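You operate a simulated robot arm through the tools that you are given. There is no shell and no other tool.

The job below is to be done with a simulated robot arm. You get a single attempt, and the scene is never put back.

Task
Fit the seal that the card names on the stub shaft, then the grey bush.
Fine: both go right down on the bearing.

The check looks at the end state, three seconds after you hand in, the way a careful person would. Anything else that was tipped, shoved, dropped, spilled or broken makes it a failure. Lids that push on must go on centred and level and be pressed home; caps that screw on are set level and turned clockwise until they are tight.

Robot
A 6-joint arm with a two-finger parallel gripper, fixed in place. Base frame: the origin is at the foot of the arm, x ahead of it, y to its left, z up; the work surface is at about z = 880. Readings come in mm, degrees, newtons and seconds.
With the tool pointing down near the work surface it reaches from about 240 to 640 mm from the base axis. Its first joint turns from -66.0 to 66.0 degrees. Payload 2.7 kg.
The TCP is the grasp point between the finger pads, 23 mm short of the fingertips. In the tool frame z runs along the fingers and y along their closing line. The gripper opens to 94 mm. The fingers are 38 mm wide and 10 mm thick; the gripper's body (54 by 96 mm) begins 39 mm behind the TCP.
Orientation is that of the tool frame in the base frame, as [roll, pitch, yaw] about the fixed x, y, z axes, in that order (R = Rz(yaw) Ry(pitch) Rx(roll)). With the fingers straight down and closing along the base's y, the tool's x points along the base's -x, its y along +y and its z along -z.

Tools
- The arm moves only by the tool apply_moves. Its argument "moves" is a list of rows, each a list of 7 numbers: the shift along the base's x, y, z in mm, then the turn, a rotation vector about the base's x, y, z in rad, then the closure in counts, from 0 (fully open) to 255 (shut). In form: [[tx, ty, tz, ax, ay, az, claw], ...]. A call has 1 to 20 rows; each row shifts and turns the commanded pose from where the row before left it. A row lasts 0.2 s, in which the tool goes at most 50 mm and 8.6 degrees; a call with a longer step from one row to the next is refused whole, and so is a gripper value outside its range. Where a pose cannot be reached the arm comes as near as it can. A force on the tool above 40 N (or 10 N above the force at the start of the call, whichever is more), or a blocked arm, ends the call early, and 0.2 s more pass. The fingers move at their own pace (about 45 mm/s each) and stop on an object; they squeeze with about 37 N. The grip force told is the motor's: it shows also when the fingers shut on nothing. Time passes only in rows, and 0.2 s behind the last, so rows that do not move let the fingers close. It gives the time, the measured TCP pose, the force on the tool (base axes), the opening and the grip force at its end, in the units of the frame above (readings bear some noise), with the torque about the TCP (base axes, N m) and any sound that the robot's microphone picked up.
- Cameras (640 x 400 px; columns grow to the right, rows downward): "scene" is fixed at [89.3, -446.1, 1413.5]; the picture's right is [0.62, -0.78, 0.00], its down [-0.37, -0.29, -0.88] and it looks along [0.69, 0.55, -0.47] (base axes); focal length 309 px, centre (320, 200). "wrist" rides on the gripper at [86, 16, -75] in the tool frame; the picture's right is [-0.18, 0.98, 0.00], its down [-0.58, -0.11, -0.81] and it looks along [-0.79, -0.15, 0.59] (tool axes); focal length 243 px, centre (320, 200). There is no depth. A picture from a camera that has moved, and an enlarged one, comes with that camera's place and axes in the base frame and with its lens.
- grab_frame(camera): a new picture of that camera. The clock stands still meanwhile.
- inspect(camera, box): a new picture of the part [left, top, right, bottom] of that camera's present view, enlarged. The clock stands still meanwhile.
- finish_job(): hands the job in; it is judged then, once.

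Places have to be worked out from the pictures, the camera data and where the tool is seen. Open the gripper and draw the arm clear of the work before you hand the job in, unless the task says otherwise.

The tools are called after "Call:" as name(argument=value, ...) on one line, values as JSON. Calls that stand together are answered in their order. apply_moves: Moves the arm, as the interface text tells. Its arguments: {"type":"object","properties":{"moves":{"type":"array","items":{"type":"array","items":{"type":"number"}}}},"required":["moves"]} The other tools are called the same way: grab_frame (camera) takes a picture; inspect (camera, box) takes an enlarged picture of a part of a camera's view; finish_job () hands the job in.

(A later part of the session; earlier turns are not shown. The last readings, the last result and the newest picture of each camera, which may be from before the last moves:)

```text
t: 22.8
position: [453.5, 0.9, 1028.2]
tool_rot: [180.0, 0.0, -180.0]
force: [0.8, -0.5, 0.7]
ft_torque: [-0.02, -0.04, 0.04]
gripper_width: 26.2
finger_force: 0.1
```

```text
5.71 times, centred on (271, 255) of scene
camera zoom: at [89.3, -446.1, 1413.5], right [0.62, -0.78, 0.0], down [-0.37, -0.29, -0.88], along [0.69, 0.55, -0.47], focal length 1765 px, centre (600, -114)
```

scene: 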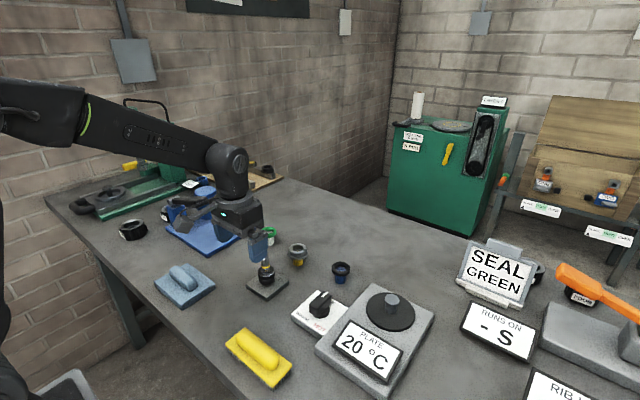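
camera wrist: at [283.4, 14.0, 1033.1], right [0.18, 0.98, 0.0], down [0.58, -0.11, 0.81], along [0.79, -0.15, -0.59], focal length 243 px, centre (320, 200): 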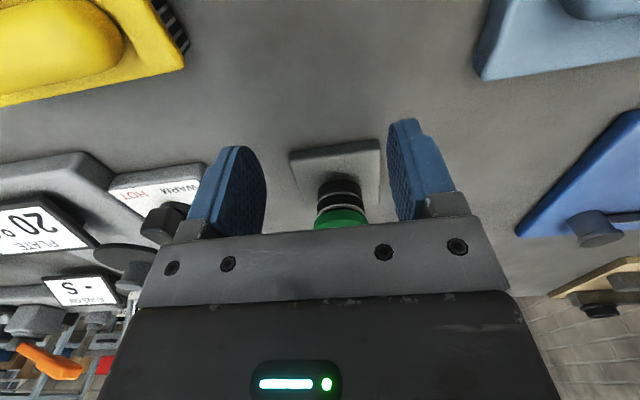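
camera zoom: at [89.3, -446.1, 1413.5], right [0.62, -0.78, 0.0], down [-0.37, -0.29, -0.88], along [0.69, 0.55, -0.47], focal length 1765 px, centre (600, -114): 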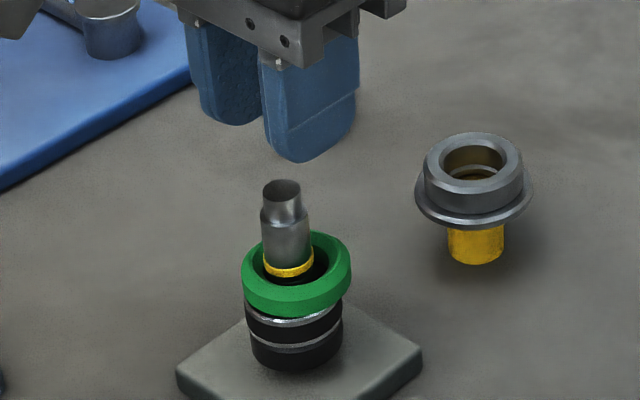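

The fingers are centred on the shaft in y, with about 3 mm clearance each side. I'll descend around the shaft to just above the seal.

Call:
apply_moves(moves=[[0, 0, -20, 0, 0, 0, 184], [0, 0, -15, 0, 0, 0, 184], [0, 0, -15, 0, 0, 0, 184], [0, 0, -8, 0, 0, 0, 184], [0, 0, 0, 0, 0, 0, 184]])

Call:
inspect(camera="wrist", box=[240, 60, 400, 180])

Call:
inspect(camera="scene", box=[241, 235, 301, 295])

```text
t: 24.0
position: [452.9, -0.8, 970.6]
tool_rot: [-180.0, 0.0, 179.9]
force: [0.1, -0.8, -0.2]
ft_torque: [0.02, 0.0, 0.0]
gripper_width: 25.9
finger_force: 0.1
```

```text
3.33 times, centred on (320, 120) of wrist
camera zoom: at [368.8, 15.2, 1046.7], right [0.18, 0.98, 0.0], down [0.58, -0.11, 0.81], along [0.79, -0.15, -0.59], focal length 809 px, centre (320, 467)
```

zoom: 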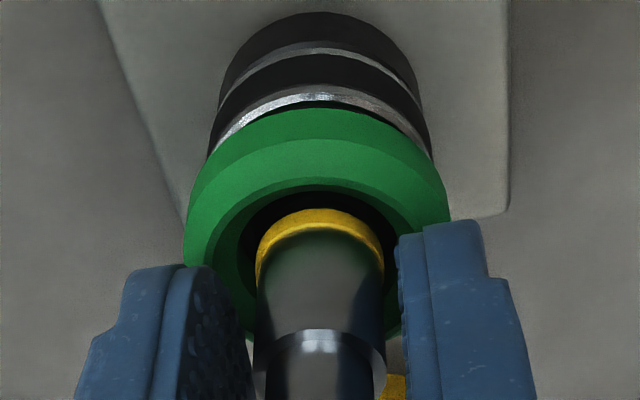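

```text
6.67 times, centred on (271, 265) of scene
camera zoom: at [89.3, -446.1, 1413.5], right [0.62, -0.78, 0.0], down [-0.37, -0.29, -0.88], along [0.69, 0.55, -0.47], focal length 2059 px, centre (647, -233)
```

zoom: 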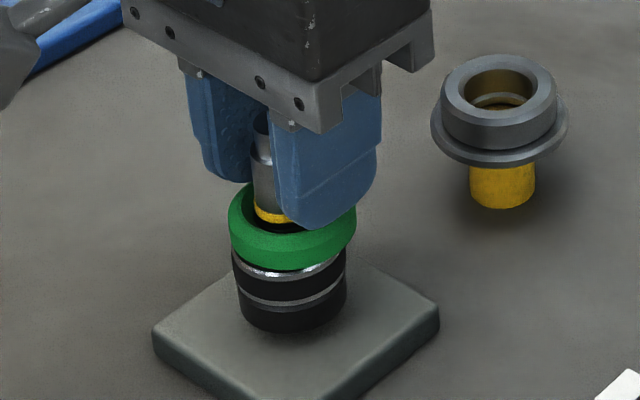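

Now I'll press gently in 1–2 mm steps on the ring's top.

Call:
apply_moves(moves=[[0, 0, -2, 0, 0, 0, 184], [0, 0, -2, 0, 0, 0, 184], [0, 0, -2, 0, 0, 0, 184], [0, 0, 0, 0, 0, 0, 184]])

```text
t: 25.0
position: [454.2, -1.5, 967.8]
tool_rot: [180.0, 0.0, 180.0]
force: [-2.2, -1.5, 8.9]
ft_torque: [0.0, 0.18, -0.01]
gripper_width: 26.3
finger_force: 0.1
```

Contact is at about z=967 with 9 N. I'll keep pressing in 1 mm steps.

Call:
apply_moves(moves=[[0, 0, -1, 0, 0, 0, 184], [0, 0, -1, 0, 0, 0, 184], [0, 0, 0, 0, 0, 0, 184]])

Call:
inspect(camera="scene", box=[241, 235, 301, 295])

Call:
inspect(camera="wrist", box=[240, 60, 400, 180])

```text
t: 25.8
position: [453.9, -1.7, 965.9]
tool_rot: [-180.0, 0.4, 180.0]
force: [-8.8, -1.9, 33.5]
ft_torque: [-0.01, 0.58, -0.01]
gripper_width: 26.0
finger_force: 0.0
```

```text
6.67 times, centred on (271, 265) of scene
camera zoom: at [88.6, -446.1, 1413.5], right [0.62, -0.78, 0.0], down [-0.37, -0.29, -0.88], along [0.69, 0.55, -0.47], focal length 2059 px, centre (647, -233)
```

zoom: 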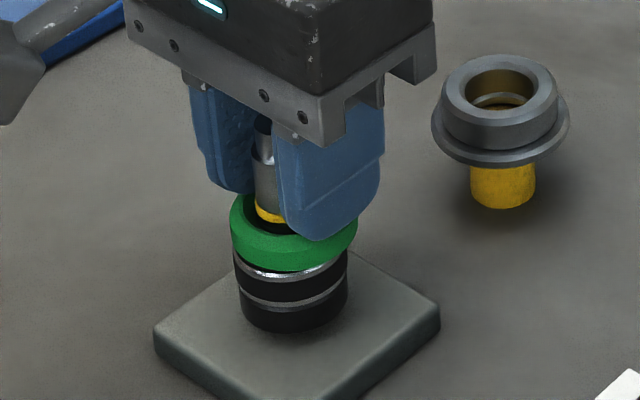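

```text
3.33 times, centred on (320, 120) of wrist
camera zoom: at [368.9, 15.0, 1041.1], right [0.18, 0.98, 0.0], down [0.58, -0.11, 0.81], along [0.8, -0.15, -0.59], focal length 809 px, centre (320, 467)
```

zoom: 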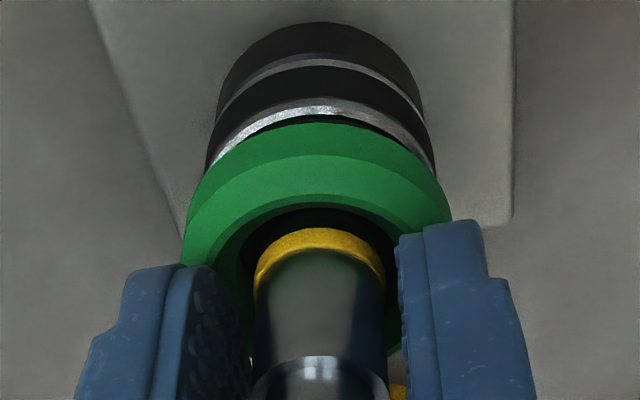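

The torque shows the load is carried about 11 mm toward -x of the TCP, so the -x side of the ring is the high one, which agrees with the dark gap on the near side of the wrist view. I'll lift off, shift to press slightly on the -x side and retry.

Call:
apply_moves(moves=[[0, 0, 5, 0, 0, 0, 184], [-9, 0, 0, 0, 0, 0, 184], [0, 0, -3, 0, 0, 0, 184], [0, 0, -2, 0, 0, 0, 184], [0, 0, 0, 0, 0, 0, 184]])

Call:
inspect(camera="wrist", box=[240, 60, 400, 180])

Call:
inspect(camera="scene", box=[241, 235, 301, 295])

```text
t: 27.0
position: [444.6, -0.6, 966.4]
tool_rot: [-180.0, 0.0, 180.0]
force: [-13.1, -2.4, 30.2]
ft_torque: [-0.07, 0.5, 0.01]
gripper_width: 26.0
finger_force: 0.0
```

```text
3.33 times, centred on (320, 120) of wrist
camera zoom: at [359.4, 15.0, 1041.5], right [0.18, 0.98, 0.0], down [0.58, -0.11, 0.81], along [0.79, -0.15, -0.59], focal length 809 px, centre (320, 467)
```

zoom: 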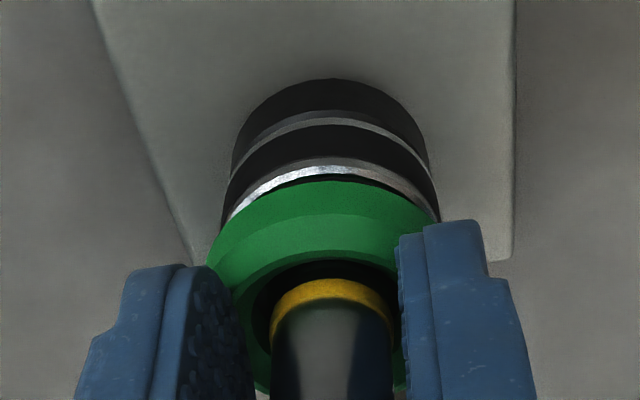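

```text
6.67 times, centred on (271, 265) of scene
camera zoom: at [88.5, -446.2, 1413.5], right [0.62, -0.78, 0.0], down [-0.37, -0.29, -0.88], along [0.69, 0.55, -0.47], focal length 2059 px, centre (647, -233)
```

zoom: 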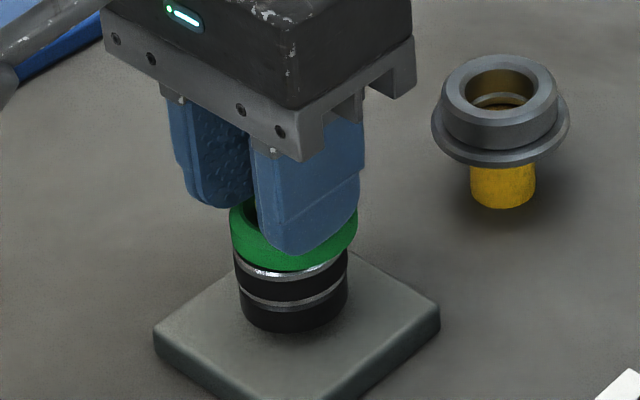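

The ring looks more level now. I'll push 1 mm further on this side, then back off and inspect.

Call:
apply_moves(moves=[[0, 0, -0.5, 0, 0, 0, 184], [0, 0, 0, 0, 0, 0, 184], [0, 0, 0, 0, 0, 0, 184]])

Call:
apply_moves(moves=[[0, 0, 5, 0, 0, 0, 184], [0, 0, 20, 0, 0, 0, 184], [0, 0, 35, 0, 0, 0, 184], [-40, 0, 0, 0, 0, 0, 184], [-40, 0, 0, 0, 0, 0, 100], [0, 0, -15, 0, 0, 0, 0], [0, 0, 0, 0, 0, 0, 0]])

Call:
inspect(camera="wrist", box=[290, 130, 370, 200])

Call:
inspect(camera="scene", box=[256, 250, 286, 290])

```text
t: 27.8
position: [444.3, -1.4, 966.3]
tool_rot: [180.0, 0.2, -179.9]
force: [-14.6, -0.8, 36.1]
ft_torque: [0.02, 0.54, 0.0]
gripper_width: 26.2
finger_force: 0.1
```

```text
t: 29.4
position: [363.5, -1.7, 1009.1]
tool_rot: [180.0, -0.1, 179.9]
force: [0.0, 0.2, -0.2]
ft_torque: [0.0, -0.03, 0.04]
gripper_width: 93.7
finger_force: 0.0
```

```text
5.71 times, centred on (330, 165) of wrist
camera zoom: at [279.2, 14.3, 1084.3], right [0.18, 0.98, 0.0], down [0.58, -0.11, 0.81], along [0.79, -0.15, -0.59], focal length 1386 px, centre (263, 400)
```

zoom: 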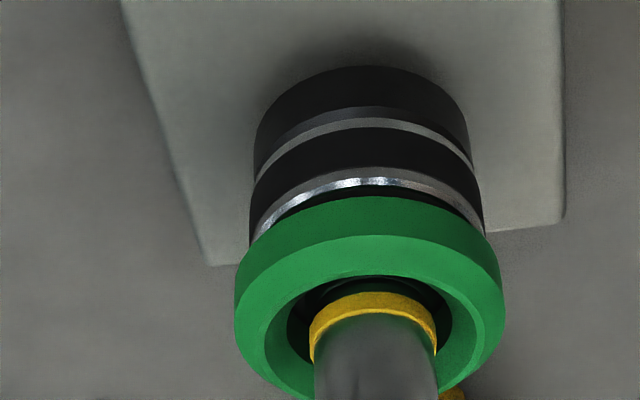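

```text
10.00 times, centred on (271, 270) of scene
camera zoom: at [89.3, -446.1, 1413.5], right [0.62, -0.78, 0.0], down [-0.37, -0.29, -0.88], along [0.69, 0.55, -0.47], focal length 3089 px, centre (810, -500)
```

zoom: 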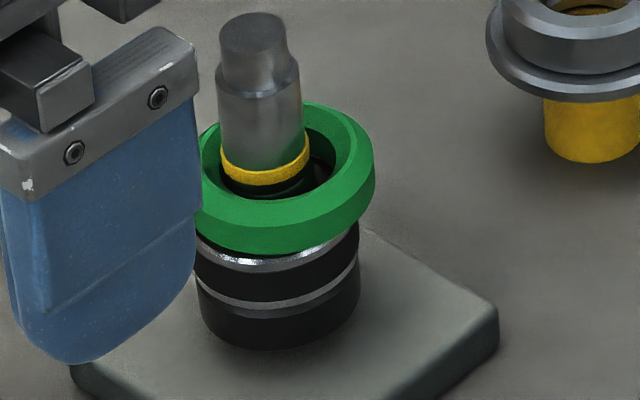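

On reflection the apparent tilt is just perspective, because the bush and bearing lean the same way, so the ring is roughly level. I still need to know whether a gap remains, so I'll pitch the tool about 26° to get a flatter wrist view.

Call:
apply_moves(moves=[[-5, 0, -10, 0, -0.1135, 0, 0], [0, 0, -12, 0, -0.1135, 0, 0], [0, 0, -12, 0, -0.1135, 0, 0], [0, 0, -12, 0, -0.1135, 0, 0], [0, 0, 0, 0, 0, 0, 0]])

Call:
grab_frame(camera="wrist")

Call:
inspect(camera="wrist", box=[290, 120, 370, 200])

```text
t: 30.6
position: [360.4, -0.8, 961.9]
tool_rot: [179.8, 26.0, 179.9]
force: [-0.4, 0.0, 0.1]
ft_torque: [0.02, 0.01, 0.02]
gripper_width: 93.9
finger_force: 0.1
```

```text
taken
camera wrist: at [250.9, 15.6, 992.4], right [0.17, 0.98, 0.08], down [0.17, -0.11, 0.98], along [0.97, -0.15, -0.18], focal length 243 px, centre (320, 200)
```

wrist: 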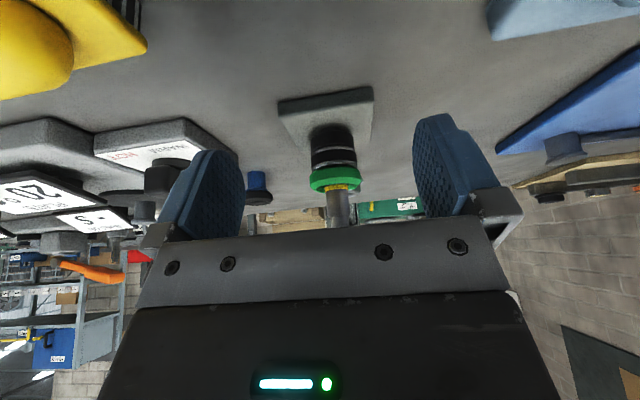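

```text
5.00 times, centred on (330, 160) of wrist
camera zoom: at [250.9, 15.6, 992.4], right [0.17, 0.98, 0.08], down [0.17, -0.11, 0.98], along [0.97, -0.15, -0.18], focal length 1213 px, centre (270, 400)
```

zoom: 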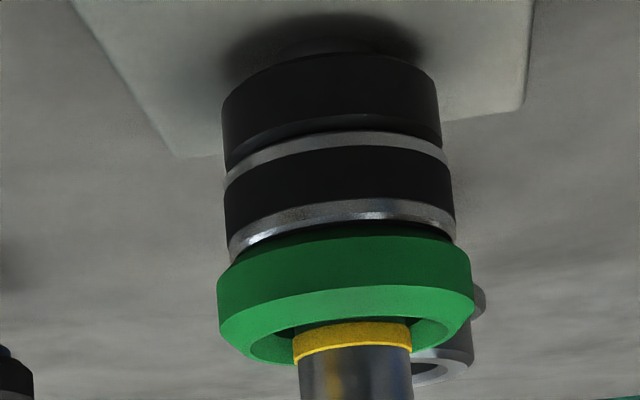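

The flat view shows the seal level against the bearing's top ring. I'll zoom in further on the joint.

Call:
inspect(camera="wrist", box=[305, 150, 365, 200])

Call:
inspect(camera="wrist", box=[305, 155, 335, 185])

Call:
inspect(camera="wrist", box=[335, 150, 365, 180])

```text
8.00 times, centred on (335, 175) of wrist
camera zoom: at [250.9, 15.6, 992.4], right [0.17, 0.98, 0.08], down [0.17, -0.11, 0.98], along [0.97, -0.15, -0.18], focal length 1941 px, centre (200, 400)
```

zoom: 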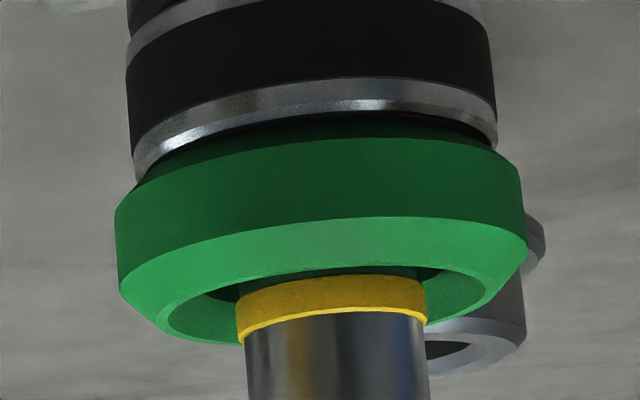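

```text
13.33 times, centred on (320, 170) of wrist
camera zoom: at [250.9, 15.6, 992.4], right [0.17, 0.98, 0.08], down [0.17, -0.11, 0.98], along [0.97, -0.15, -0.18], focal length 3235 px, centre (320, 600)
```

zoom: 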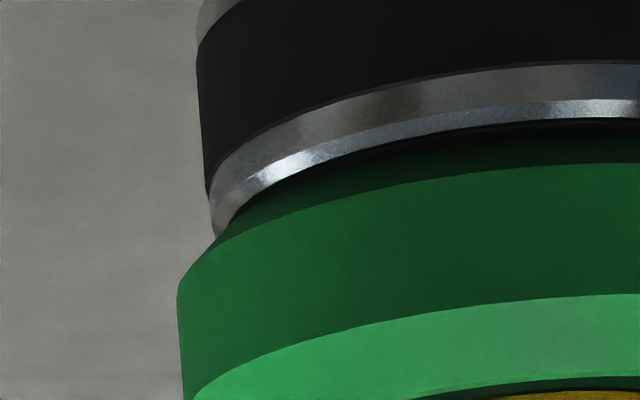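

```text
13.33 times, centred on (350, 165) of wrist
camera zoom: at [250.9, 15.6, 992.4], right [0.17, 0.98, 0.08], down [0.17, -0.11, 0.98], along [0.97, -0.15, -0.18], focal length 3235 px, centre (-80, 667)
```

zoom: 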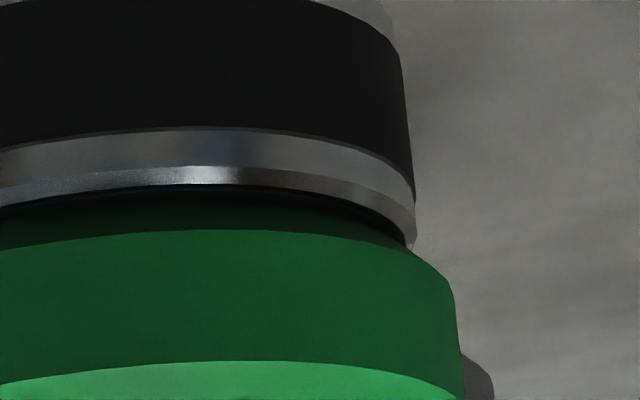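

The silhouettes on both sides show the seal's lower face sitting level on the bearing with no gap, so the seal is home. Next I'll level the tool, rise clear of the shaft and go over to the bush.

Call:
apply_moves(moves=[[0, 0, 25, 0, 0.1135, 0, 0], [0, 0, 25, 0, 0.1135, 0, 0], [0, 0, 25, 0, 0.1135, 0, 0], [0, 0, 15, 0, 0.1135, 0, 0], [35, 0, 0, 0, 0, 0, 0], [40, 0, 0, 0, 0, 0, 0], [40, 0, 0, 0, 0, 0, 0], [30, 0, 0, 0, 0, 0, 0], [0, 0, 0, 0, 0, 0, 0]])

Call:
grab_frame(camera="wrist")

Call:
inspect(camera="scene", box=[280, 235, 320, 275])

```text
t: 32.6
position: [507.7, 0.1, 1053.5]
tool_rot: [-180.0, 0.0, 179.9]
force: [0.7, -0.7, 0.5]
ft_torque: [-0.03, -0.05, 0.0]
gripper_width: 94.3
finger_force: 0.0
```

```text
taken
camera wrist: at [421.6, 15.6, 1128.6], right [0.19, 0.98, 0.0], down [0.58, -0.11, 0.81], along [0.79, -0.15, -0.59], focal length 243 px, centre (320, 200)
```

wrist: 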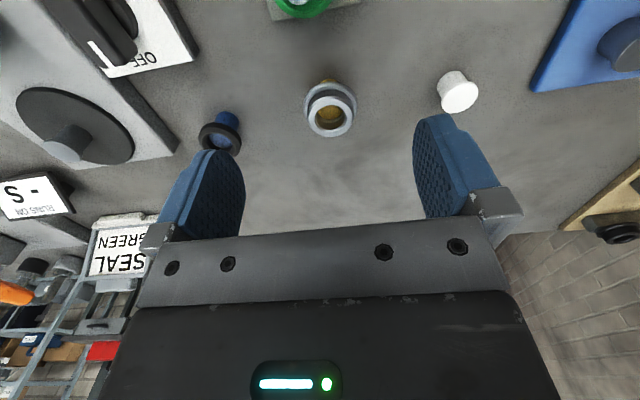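

```text
10.00 times, centred on (300, 255) of scene
camera zoom: at [89.3, -446.1, 1413.5], right [0.62, -0.78, 0.0], down [-0.37, -0.29, -0.88], along [0.69, 0.55, -0.47], focal length 3089 px, centre (520, -350)
```

zoom: 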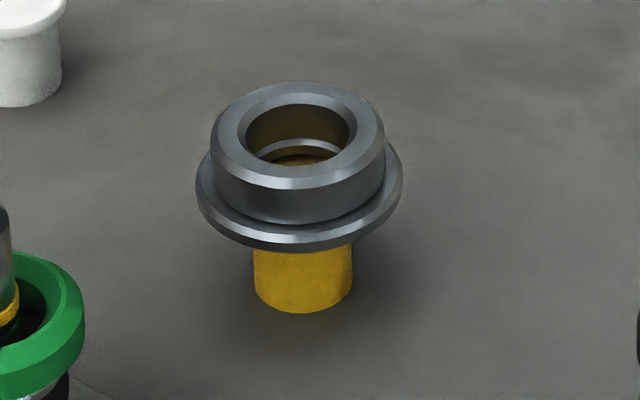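

The bush is at about (558, 0) with its top near z=928. It has a cylinder of about 45 mm over a 54 mm flange. I'll move above it and zoom in to refine.

Call:
apply_moves(moves=[[27, 0.5, 0, 0, 0, 0, 40], [25, 0.5, -20, 0, 0, 0, 40], [0, 0, -30, 0, 0, 0, 40], [0, 0, 0, 0, 0, 0, 40]])

Call:
inspect(camera="wrist", box=[260, 30, 380, 130])

Call:
inspect(camera="scene", box=[270, 215, 330, 275])

```text
t: 33.6
position: [559.8, -0.4, 1003.0]
tool_rot: [-179.9, 0.1, 180.0]
force: [-0.5, -0.4, -0.1]
ft_torque: [-0.02, 0.02, -0.01]
gripper_width: 79.0
finger_force: 0.0
```

```text
4.00 times, centred on (320, 80) of wrist
camera zoom: at [474.6, 16.2, 1078.1], right [0.18, 0.98, 0.0], down [0.58, -0.11, 0.81], along [0.79, -0.15, -0.59], focal length 970 px, centre (320, 680)
```

zoom: 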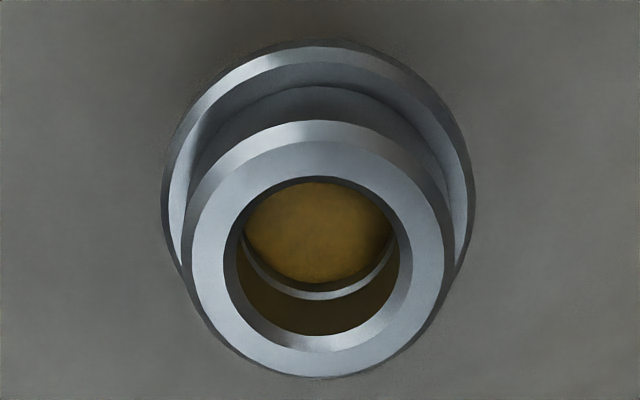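

```text
6.67 times, centred on (300, 245) of scene
camera zoom: at [89.3, -446.1, 1413.5], right [0.62, -0.78, 0.0], down [-0.37, -0.29, -0.88], along [0.69, 0.55, -0.47], focal length 2059 px, centre (453, -100)
```

zoom: 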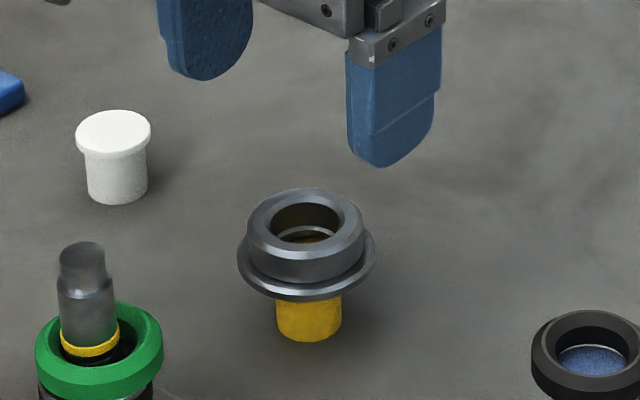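

The bush is right under the tool, but comparing the scene columns, the seal looks offset about 3 mm from the shaft axis along scene-right. Before fetching the bush I'll check this with the wrist camera turned 90°, looking along +y.

Call:
apply_moves(moves=[[0, 0, 25, 0, 0, 0, 40], [0, 0, 25, 0, 0, 0, 40], [-10, -7, 0, 0, 0, 0.1428, 40], [-10, -7, 0, 0, 0, 0.1428, 40], [-10, -7, 0, 0, 0, 0.1428, 40], [-10, -7, 0, 0, 0, 0.1428, 40], [-10, -7, 0, 0, 0, 0.1428, 40], [-10, -7, 0, 0, 0, 0.1428, 40], [-10, -7, 0, 0, 0, 0.1428, 40], [-10, -7, 0, 0, 0, 0.1428, 40], [-10, -7, 0, 0, 0, 0.1428, 40], [-10, -7, 0, 0, 0, 0.1428, 40], [-7, -5, 0, 0, 0, 0.1428, 40], [0, 0, -20, 0, 0, 0, 40], [0, 0, -20, 0, 0, 0, 40], [0, 0, 0, 0, 0, 0, 40]])

Call:
grab_frame(camera="wrist")

Call:
grab_frame(camera="scene")

```text
t: 37.0
position: [448.2, -74.7, 1011.7]
tool_rot: [180.0, 0.0, -90.0]
force: [-0.5, -0.6, 0.4]
ft_torque: [0.01, 0.02, 0.03]
gripper_width: 79.2
finger_force: 0.1
```

```text
taken
camera wrist: at [433.7, -160.9, 1087.4], right [-0.98, 0.18, 0.0], down [0.11, 0.58, 0.81], along [0.15, 0.79, -0.59], focal length 243 px, centre (320, 200)
```

wrist: 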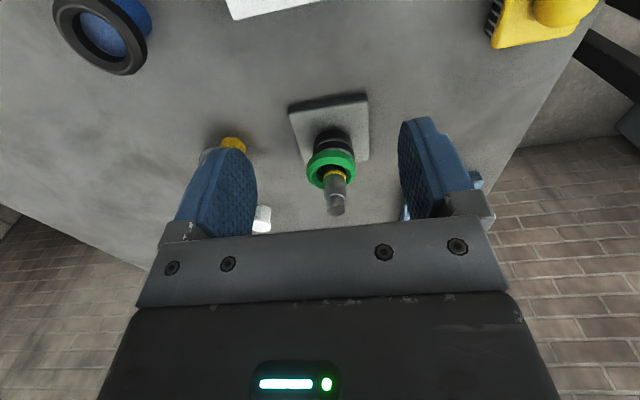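

```text
taken
```

scene: 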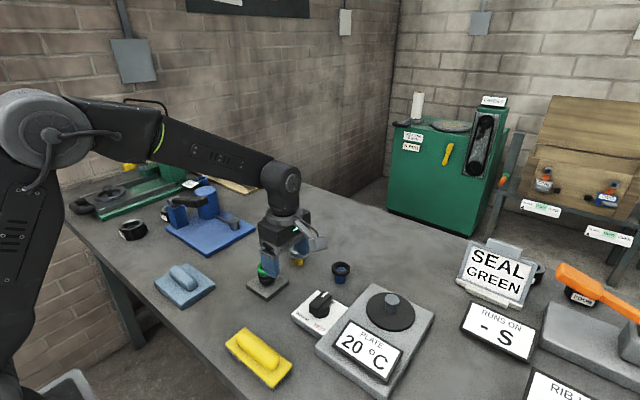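

This view looks along +y, with image right being -x. I'll zoom on the seal and shaft.

Call:
inspect(camera="wrist", box=[295, 130, 365, 220])

Call:
inspect(camera="wrist", box=[305, 140, 355, 190])

```text
4.44 times, centred on (330, 175) of wrist
camera zoom: at [433.7, -160.9, 1087.4], right [-0.98, 0.18, 0.0], down [0.11, 0.58, 0.81], along [0.15, 0.79, -0.59], focal length 1078 px, centre (276, 311)
```

zoom: 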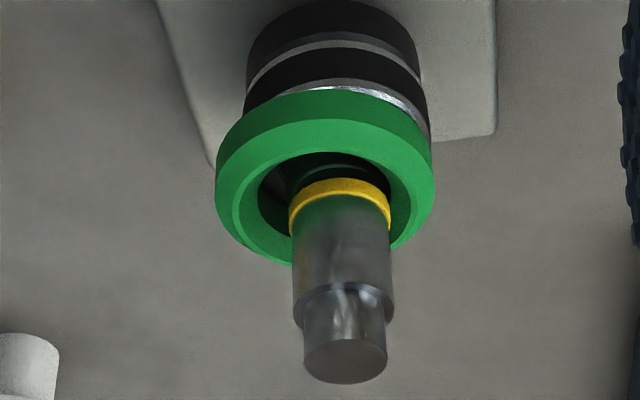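

```text
8.00 times, centred on (330, 165) of wrist
camera zoom: at [433.7, -160.9, 1087.4], right [-0.98, 0.18, 0.0], down [0.11, 0.58, 0.81], along [0.15, 0.79, -0.59], focal length 1941 px, centre (240, 480)
```

zoom: 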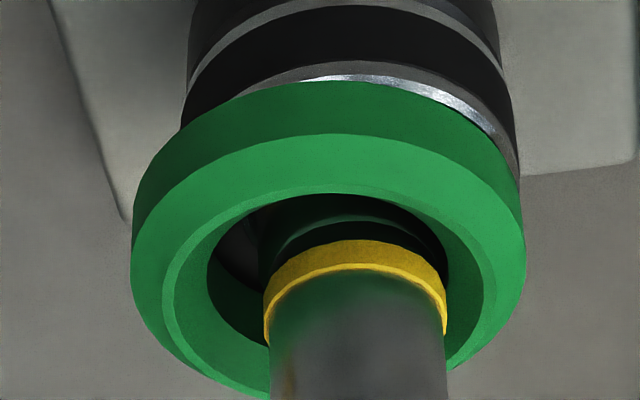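

Confirmed: the seal sits about 2.5 mm off toward +x, against the shaft's side, so it needs centring. With the fingers closing along x, I can grip it and re-centre it. First I'll bring the tool right over the shaft to measure the x alignment.

Call:
apply_moves(moves=[[0, 20, 0, 0, 0, 0, 70], [0, 25, 0, 0, 0, 0, 70], [-0.7, 25, 0, 0, 0, 0, 70], [0, 5.9, 0, 0, 0, 0, 70], [0, 0, 0, 0, 0, 0, 70], [0, 0, 0, 0, 0, 0, 70]])

Call:
grab_frame(camera="wrist")

Call:
inspect(camera="wrist", box=[240, 80, 400, 200])

```text
t: 38.4
position: [450.6, 1.3, 1012.2]
tool_rot: [-180.0, 0.0, -90.1]
force: [0.1, 0.7, 0.5]
ft_torque: [0.0, 0.01, -0.01]
gripper_width: 68.3
finger_force: 0.0
```

```text
taken
camera wrist: at [434.9, -85.2, 1087.4], right [-0.98, 0.19, 0.0], down [0.11, 0.58, 0.81], along [0.15, 0.79, -0.59], focal length 243 px, centre (320, 200)
```

wrist: 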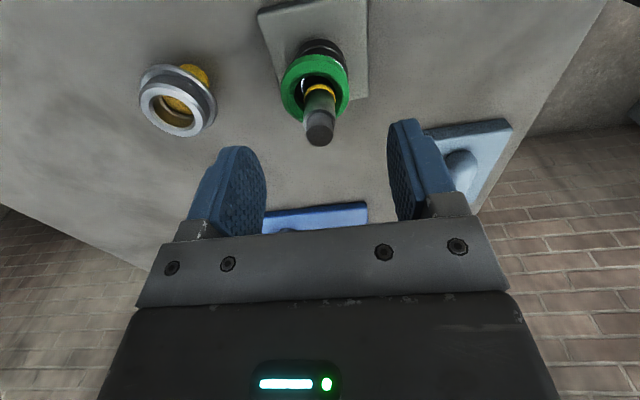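

```text
3.33 times, centred on (320, 140) of wrist
camera zoom: at [434.9, -85.2, 1087.4], right [-0.98, 0.19, 0.0], down [0.11, 0.58, 0.81], along [0.15, 0.79, -0.59], focal length 809 px, centre (320, 400)
```

zoom: 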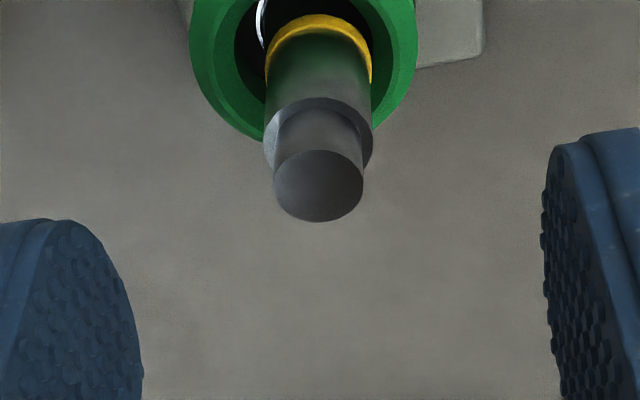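

The shaft is within about 0.5 mm of the tool axis in x, while the seal sits 3 mm to +x. I'll trim x, descend around the seal with open fingers, and close to centre it on the shaft in x.

Call:
apply_moves(moves=[[0.5, -0.8, -20, 0, 0, 0, 70], [0, 0, -20, 0, 0, 0, 70], [0, 0, -12, 0, 0, 0, 70], [0, 0, -7, 0, 0, 0, 70], [0, 0, 0, 0, 0, 0, 70]])

Call:
inspect(camera="wrist", box=[220, 60, 420, 220])

Call:
inspect(camera="scene", box=[241, 235, 301, 295])

```text
t: 39.6
position: [450.2, 0.5, 952.9]
tool_rot: [-180.0, 0.0, -90.0]
force: [-1.0, -0.1, -0.8]
ft_torque: [0.03, 0.01, -0.01]
gripper_width: 68.5
finger_force: 0.1
```

```text
2.50 times, centred on (320, 140) of wrist
camera zoom: at [435.9, -86.5, 1028.7], right [-0.98, 0.19, 0.0], down [0.11, 0.58, 0.81], along [0.15, 0.79, -0.59], focal length 606 px, centre (320, 350)
```

zoom: 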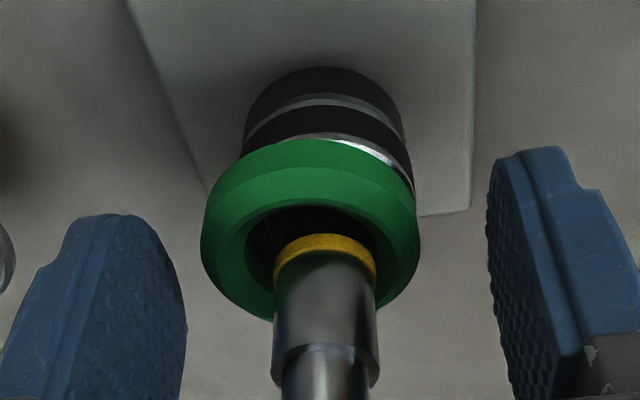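

```text
6.67 times, centred on (271, 265) of scene
camera zoom: at [89.3, -446.1, 1413.5], right [0.62, -0.78, 0.0], down [-0.37, -0.29, -0.88], along [0.69, 0.55, -0.47], focal length 2059 px, centre (647, -233)
```

zoom: 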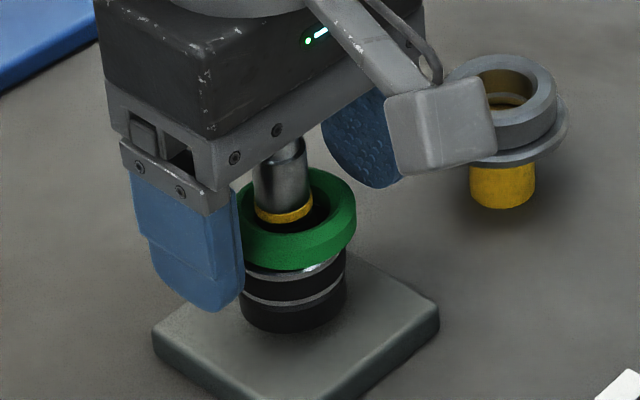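

The seal sits between the fingers, and the shaft is about 0.5 mm to -x of the tool axis. I'll trim -0.4 mm and close to draw the ring to centre.

Call:
apply_moves(moves=[[-0.4, 0, 0, 0, 0, 0, 120], [0, 0, 0, 0, 0, 0, 134], [0, 0, 0, 0, 0, 0, 137], [0, 0, 0, 0, 0, 0, 140], [0, 0, 0, 0, 0, 0, 145], [0, 0, 0, 0, 0, 0, 145]])

Call:
inspect(camera="wrist", box=[220, 60, 420, 220])

```text
t: 41.0
position: [450.6, 0.2, 953.5]
tool_rot: [-180.0, 0.0, -90.2]
force: [0.8, 0.1, 0.4]
ft_torque: [0.02, -0.07, 0.0]
gripper_width: 42.6
finger_force: 36.5
```

```text
2.50 times, centred on (320, 140) of wrist
camera zoom: at [435.4, -86.7, 1029.0], right [-0.98, 0.19, 0.0], down [0.11, 0.58, 0.81], along [0.15, 0.79, -0.59], focal length 606 px, centre (320, 350)
```

zoom: 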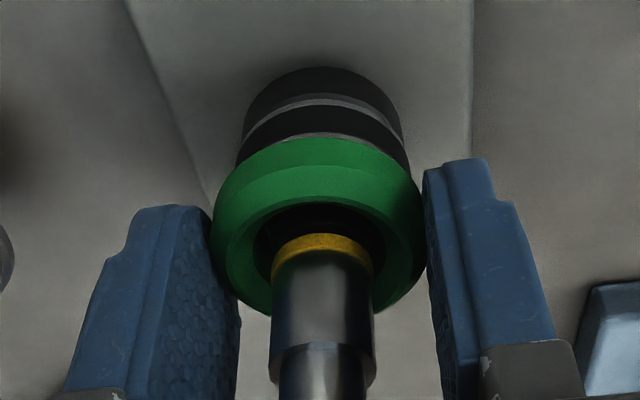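

The ring has moved to within about 0.8 mm of the shaft in x. While it is held I'll nudge it -0.7 mm in x and +0.8 mm in y.

Call:
apply_moves(moves=[[-0.4, 0.4, 0.3, 0, 0, 0, 145], [-0.3, 0.4, 0, 0, 0, 0, 145], [0, 0, 0, 0, 0, 0, 145]])

Call:
inspect(camera="wrist", box=[270, 80, 370, 180])

Call:
inspect(camera="scene", box=[251, 250, 291, 290])

```text
t: 41.8
position: [449.9, 1.1, 954.2]
tool_rot: [179.9, 0.0, -90.1]
force: [-0.6, 0.3, 0.1]
ft_torque: [0.01, -0.02, 0.0]
gripper_width: 42.3
finger_force: 36.6
```

```text
4.00 times, centred on (320, 130) of wrist
camera zoom: at [434.4, -85.4, 1029.5], right [-0.98, 0.19, 0.0], down [0.11, 0.58, 0.81], along [0.15, 0.79, -0.59], focal length 970 px, centre (320, 480)
```

zoom: 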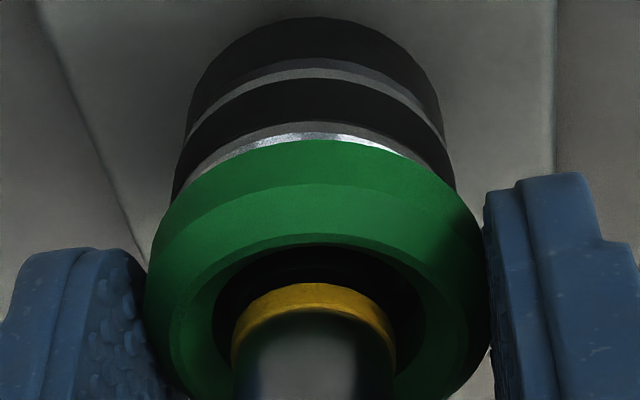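

```text
10.00 times, centred on (271, 270) of scene
camera zoom: at [89.3, -446.1, 1413.5], right [0.62, -0.78, 0.0], down [-0.37, -0.29, -0.88], along [0.69, 0.55, -0.47], focal length 3089 px, centre (810, -500)
```

zoom: 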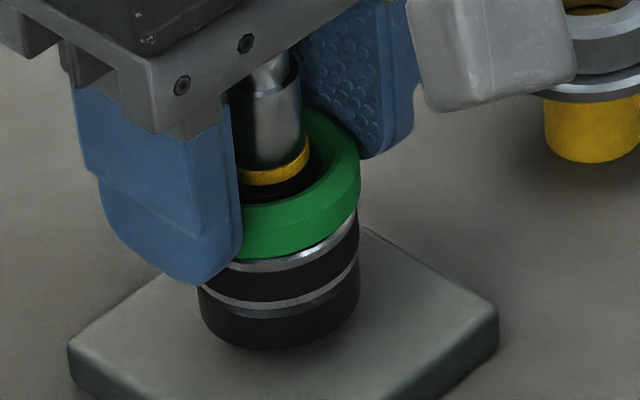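

The seal is now centred on the shaft and bearing to within about 0.4 mm in both views. I'll set it down, open the fingers and rise.

Call:
apply_moves(moves=[[0, 0, -0.5, 0, 0, 0, 145], [0, 0, 0, 0, 0, 0, 130], [0, 0, 0, 0, 0, 0, 110], [0, 0, 0, 0, 0, 0, 70], [0, 0, 0, 0, 0, 0, 70], [0, 0, 20, 0, 0, 0, 70], [0, 0, 30, 0, 0, 0, 70], [0, 0, 0, 0, 0, 0, 70]])

Call:
inspect(camera="wrist", box=[260, 40, 380, 140])

Call:
inspect(camera="scene", box=[251, 245, 291, 285])

```text
t: 43.6
position: [448.5, -0.7, 1001.8]
tool_rot: [-179.9, 0.0, -90.0]
force: [0.5, 0.4, -0.3]
ft_torque: [-0.02, 0.02, -0.01]
gripper_width: 68.2
finger_force: 0.0
```

```text
4.00 times, centred on (320, 90) of wrist
camera zoom: at [433.4, -86.9, 1076.4], right [-0.98, 0.19, 0.0], down [0.11, 0.58, 0.81], along [0.15, 0.79, -0.59], focal length 970 px, centre (320, 640)
```

zoom: 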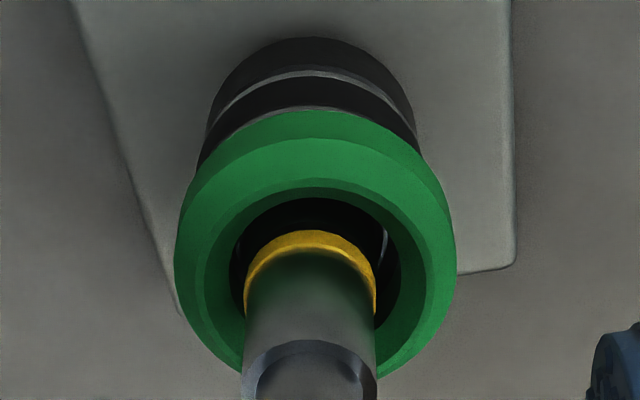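

```text
10.00 times, centred on (271, 265) of scene
camera zoom: at [89.3, -446.1, 1413.5], right [0.62, -0.78, 0.0], down [-0.37, -0.29, -0.88], along [0.69, 0.55, -0.47], focal length 3089 px, centre (810, -450)
```

zoom: 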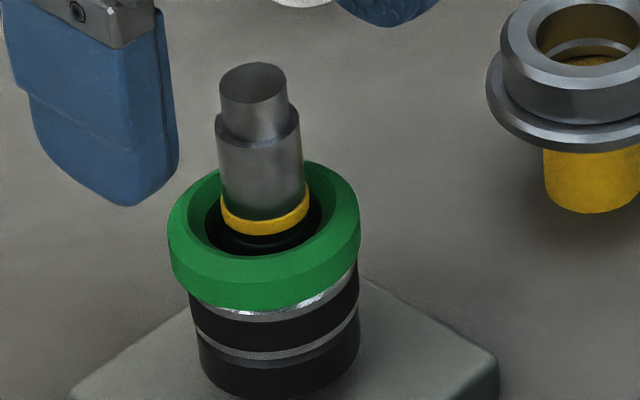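

The seal is now centred to within about 0.8 mm, with about 3 mm of bore clearance, and level on the bearing. I'll go to the bush, keeping the fingers closing along x, and check its alignment from above.

Call:
apply_moves(moves=[[0, 0, 30, 0, 0, 0, 40], [35, 0, 0, 0, 0, 0, 40], [40, -0.8, 0, 0, 0, 0, 40], [36, -0.9, 0, 0, 0, 0, 40], [0, 0, -20, 0, 0, 0, 40], [0, 0, -10, 0, 0, 0, 40], [0, 0, 0, 0, 0, 0, 40]])

Call:
grab_frame(camera="wrist")

Call:
inspect(camera="wrist", box=[260, 40, 380, 140])

```text
t: 45.2
position: [559.6, -1.2, 1002.6]
tool_rot: [180.0, 0.0, -90.1]
force: [0.0, 0.0, -0.2]
ft_torque: [0.01, -0.03, -0.02]
gripper_width: 79.1
finger_force: 0.0
```

```text
taken
camera wrist: at [544.5, -86.6, 1078.0], right [-0.98, 0.19, 0.0], down [0.11, 0.58, 0.81], along [0.15, 0.79, -0.59], focal length 243 px, centre (320, 200)
```

wrist: 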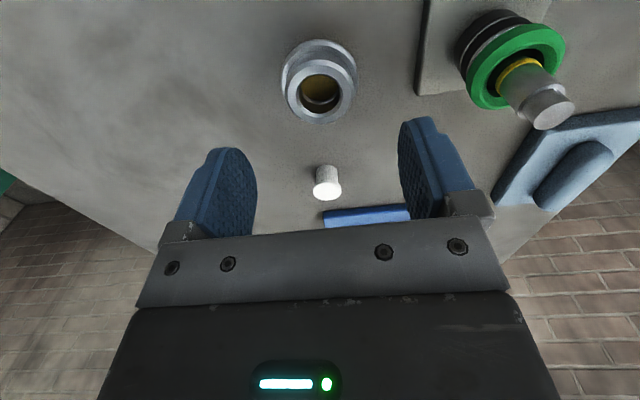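

```text
4.00 times, centred on (320, 90) of wrist
camera zoom: at [544.5, -86.6, 1078.0], right [-0.98, 0.19, 0.0], down [0.11, 0.58, 0.81], along [0.15, 0.79, -0.59], focal length 970 px, centre (320, 640)
```

zoom: 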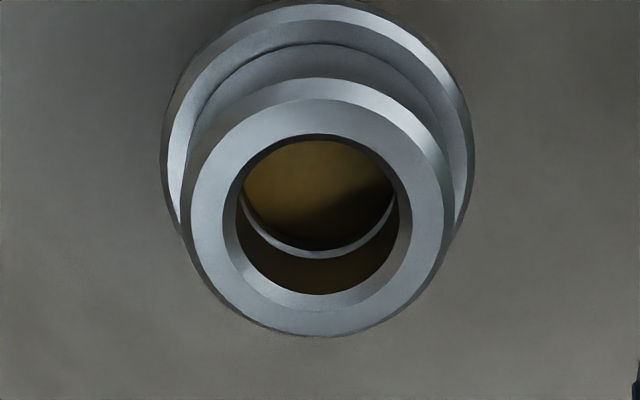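

The bush is 0.7 mm toward +x of the tool axis. I'll trim that, descend with the fingers open around its upper cylinder, and check the tip height against the flange.

Call:
apply_moves(moves=[[0.7, 0, -25, 0, 0, 0, 40], [0, 0, -20, 0, 0, 0, 40], [0, 0, -15, 0, 0, 0, 40], [0, 0, 0, 0, 0, 0, 70], [0, 0, 0, 0, 0, 0, 70]])

Call:
inspect(camera="scene", box=[270, 215, 330, 275])

Call:
inspect(camera="wrist", box=[220, 60, 420, 220])

```text
t: 46.4
position: [562.9, 0.5, 944.2]
tool_rot: [179.9, 0.0, -90.0]
force: [0.1, -0.9, 0.2]
ft_torque: [-0.01, -0.01, 0.01]
gripper_width: 68.5
finger_force: 0.1
```

```text
6.67 times, centred on (300, 245) of scene
camera zoom: at [89.3, -446.1, 1413.5], right [0.62, -0.78, 0.0], down [-0.37, -0.29, -0.88], along [0.69, 0.55, -0.47], focal length 2059 px, centre (453, -100)
```

zoom: 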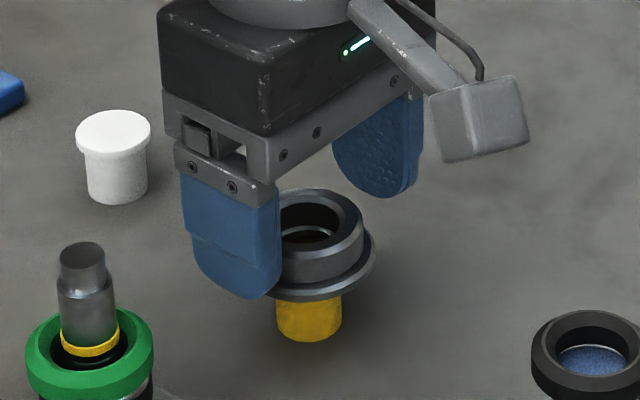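

```text
2.50 times, centred on (320, 140) of wrist
camera zoom: at [547.1, -86.8, 1018.9], right [-0.98, 0.19, 0.0], down [0.11, 0.58, 0.81], along [0.15, 0.79, -0.59], focal length 606 px, centre (320, 350)
```

zoom: 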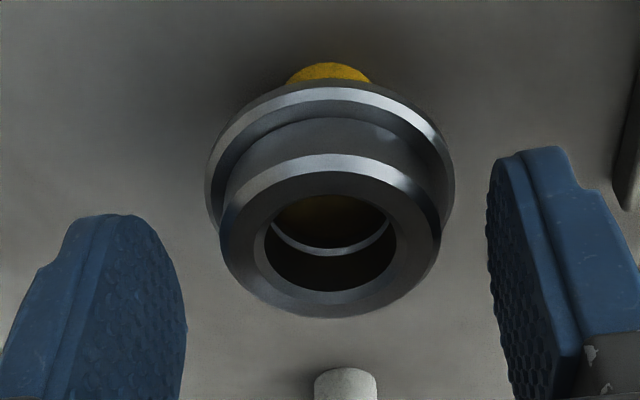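

The tips are about 7 mm above the flange, and the bush is about 1 mm to -x of the finger centre. I'll trim x by -1, lower 4 mm and close.

Call:
apply_moves(moves=[[-1.0, 0, -2, 0, 0, 0, 90], [0, 0, -2, 0, 0, 0, 100], [0, 0, 0, 0, 0, 0, 110], [0, 0, 0, 0, 0, 0, 110]])

Call:
inspect(camera="wrist", box=[220, 60, 420, 220])

Call:
inspect(camera="scene", box=[280, 225, 320, 265])

```text
t: 47.4
position: [560.1, -0.0, 938.6]
tool_rot: [-180.0, 0.1, -90.1]
force: [-0.3, 0.1, 0.3]
ft_torque: [0.01, -0.02, 0.0]
gripper_width: 53.7
finger_force: 0.1
```

```text
2.50 times, centred on (320, 140) of wrist
camera zoom: at [545.1, -87.0, 1014.3], right [-0.98, 0.19, 0.0], down [0.11, 0.58, 0.81], along [0.15, 0.79, -0.59], focal length 606 px, centre (320, 350)
```

zoom: 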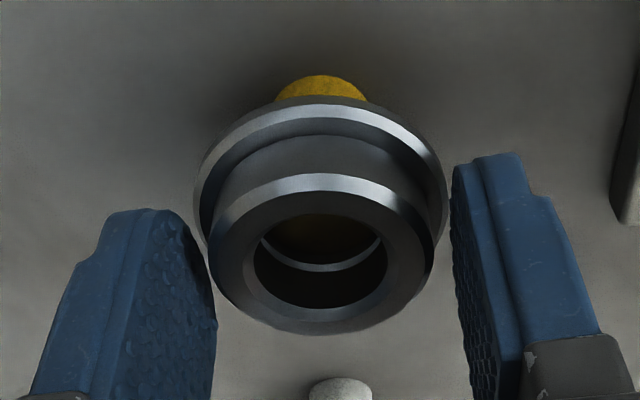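

```text
10.00 times, centred on (300, 245) of scene
camera zoom: at [89.3, -446.1, 1413.5], right [0.62, -0.78, 0.0], down [-0.37, -0.29, -0.88], along [0.69, 0.55, -0.47], focal length 3089 px, centre (520, -250)
```

zoom: 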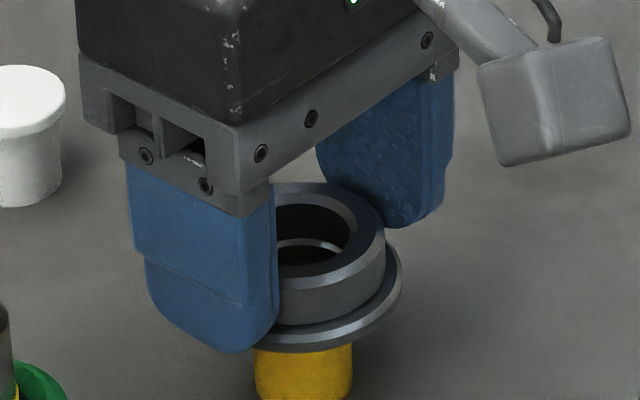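

The bush is centred, but the tips may be level with the flange, whose top I now judge to be near z=916. I'll raise 3.5 mm so they bear only on the upper cylinder, then close and check the width.

Call:
apply_moves(moves=[[0, 0, 3.5, 0, 0, 0, 110], [0, 0, 0, 0, 0, 0, 120], [0, 0, 0, 0, 0, 0, 130], [0, 0, 0, 0, 0, 0, 140], [0, 0, 0, 0, 0, 0, 150], [0, 0, 0, 0, 0, 0, 150]])

Call:
inspect(camera="wrist", box=[220, 60, 420, 220])

Call:
inspect(camera="scene", box=[280, 225, 320, 265])

```text
t: 48.8
position: [559.7, 0.8, 942.5]
tool_rot: [180.0, 0.0, -90.2]
force: [0.0, -0.2, -0.3]
ft_torque: [0.03, 0.0, -0.03]
gripper_width: 46.1
finger_force: 36.4
```

```text
2.50 times, centred on (320, 140) of wrist
camera zoom: at [545.1, -86.7, 1017.7], right [-0.98, 0.19, 0.0], down [0.11, 0.58, 0.81], along [0.15, 0.79, -0.59], focal length 606 px, centre (320, 350)
```

zoom: 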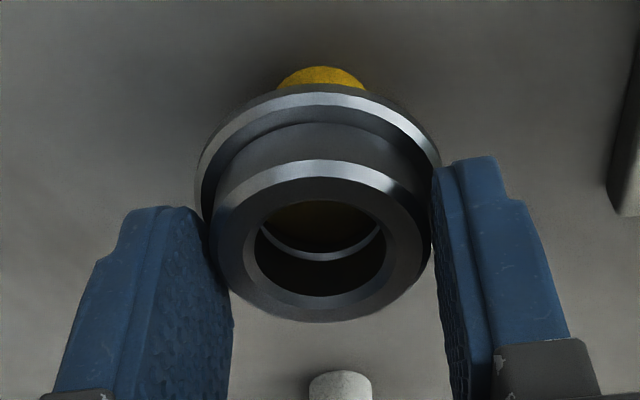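

```text
10.00 times, centred on (300, 245) of scene
camera zoom: at [89.3, -446.1, 1413.5], right [0.62, -0.78, 0.0], down [-0.37, -0.29, -0.88], along [0.69, 0.55, -0.47], focal length 3089 px, centre (520, -250)
```

zoom: 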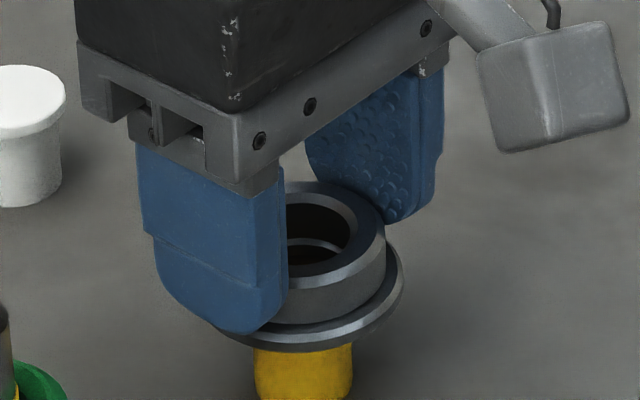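

It is gripped at 46 mm on the upper cylinder, with the tips above the flange. I'll lift straight up and check the hold.

Call:
apply_moves(moves=[[0, 0, 4, 0, 0, 0, 200], [0, 0, 10, 0, 0, 0, 200], [0, 0, 25, 0, 0, 0, 200], [0, 0, 35, 0, 0, 0, 200], [0, 0, 25, 0, 0, 0, 200], [0, 0, 0, 0, 0, 0, 200]])

Call:
inspect(camera="wrist", box=[220, 60, 420, 220])

Call:
inspect(camera="scene", box=[260, 180, 340, 270])

```text
t: 50.2
position: [559.8, -0.7, 1043.3]
tool_rot: [-179.9, 0.0, -90.1]
force: [-1.4, -0.7, -0.7]
ft_torque: [0.0, 0.01, 0.0]
gripper_width: 46.1
finger_force: 36.5
```

```text
2.50 times, centred on (320, 140) of wrist
camera zoom: at [544.8, -87.5, 1118.2], right [-0.98, 0.19, 0.0], down [0.11, 0.58, 0.81], along [0.15, 0.79, -0.59], focal length 606 px, centre (320, 350)
```

zoom: 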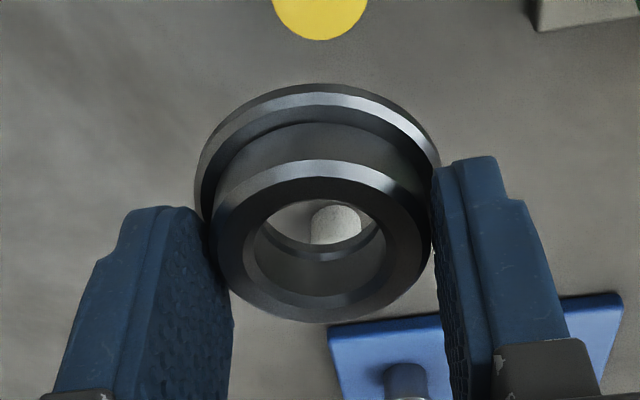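

```text
4.44 times, centred on (300, 225) of scene
camera zoom: at [89.3, -446.1, 1413.5], right [0.62, -0.78, 0.0], down [-0.37, -0.29, -0.88], along [0.69, 0.55, -0.47], focal length 1373 px, centre (409, 89)
```

zoom: 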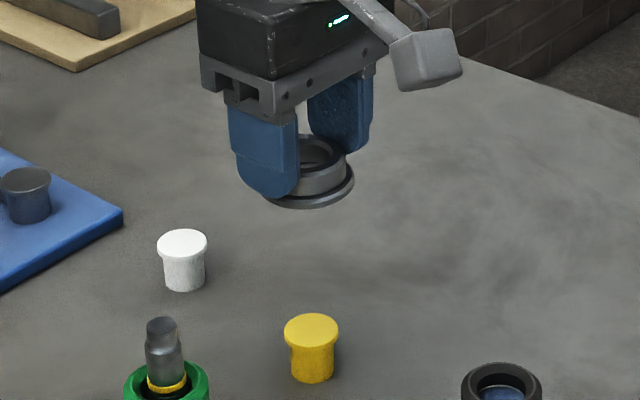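

The bush is held level, with its bottom about 37 mm below the TCP, so it clears the shaft top at this height. I'll carry it over the shaft and check alignment in both views.

Call:
apply_moves(moves=[[-20, 0, 0, 0, 0, 0, 200], [-30, 0.3, 0, 0, 0, 0, 200], [-30, 0.4, 0, 0, 0, 0, 200], [-20, 0, 0, 0, 0, 0, 200], [-9.9, 0, 0, 0, 0, 0, 200], [0, 0, 0, 0, 0, 0, 200], [0, 0, 0, 0, 0, 0, 200]])

Call:
inspect(camera="wrist", box=[240, 60, 400, 180])

Call:
inspect(camera="scene", box=[231, 210, 301, 280])

```text
t: 51.8
position: [450.0, -0.4, 1042.3]
tool_rot: [180.0, 0.0, -90.1]
force: [-0.1, 0.7, -1.9]
ft_torque: [0.01, 0.04, 0.02]
gripper_width: 45.8
finger_force: 37.3
```

```text
3.33 times, centred on (320, 120) of wrist
camera zoom: at [434.2, -87.2, 1117.5], right [-0.98, 0.19, 0.0], down [0.11, 0.58, 0.81], along [0.15, 0.79, -0.59], focal length 809 px, centre (320, 467)
```

zoom: 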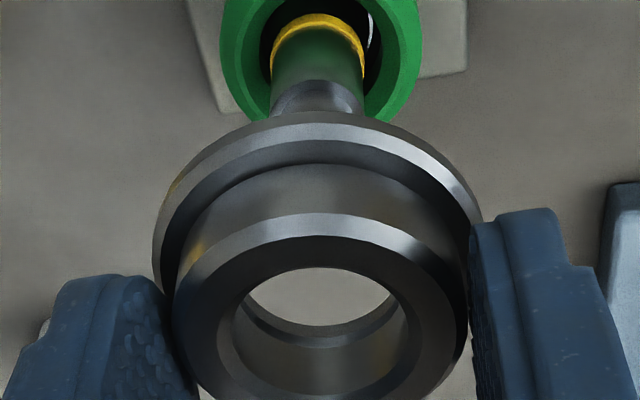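

```text
5.71 times, centred on (266, 245) of scene
camera zoom: at [89.3, -446.1, 1413.5], right [0.62, -0.78, 0.0], down [-0.37, -0.29, -0.88], along [0.69, 0.55, -0.47], focal length 1765 px, centre (629, -57)
```

zoom: 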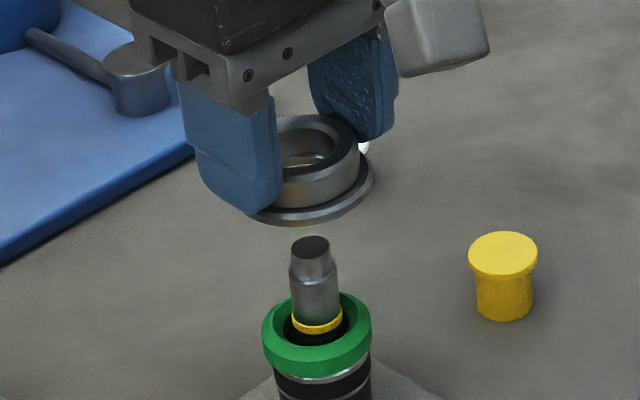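

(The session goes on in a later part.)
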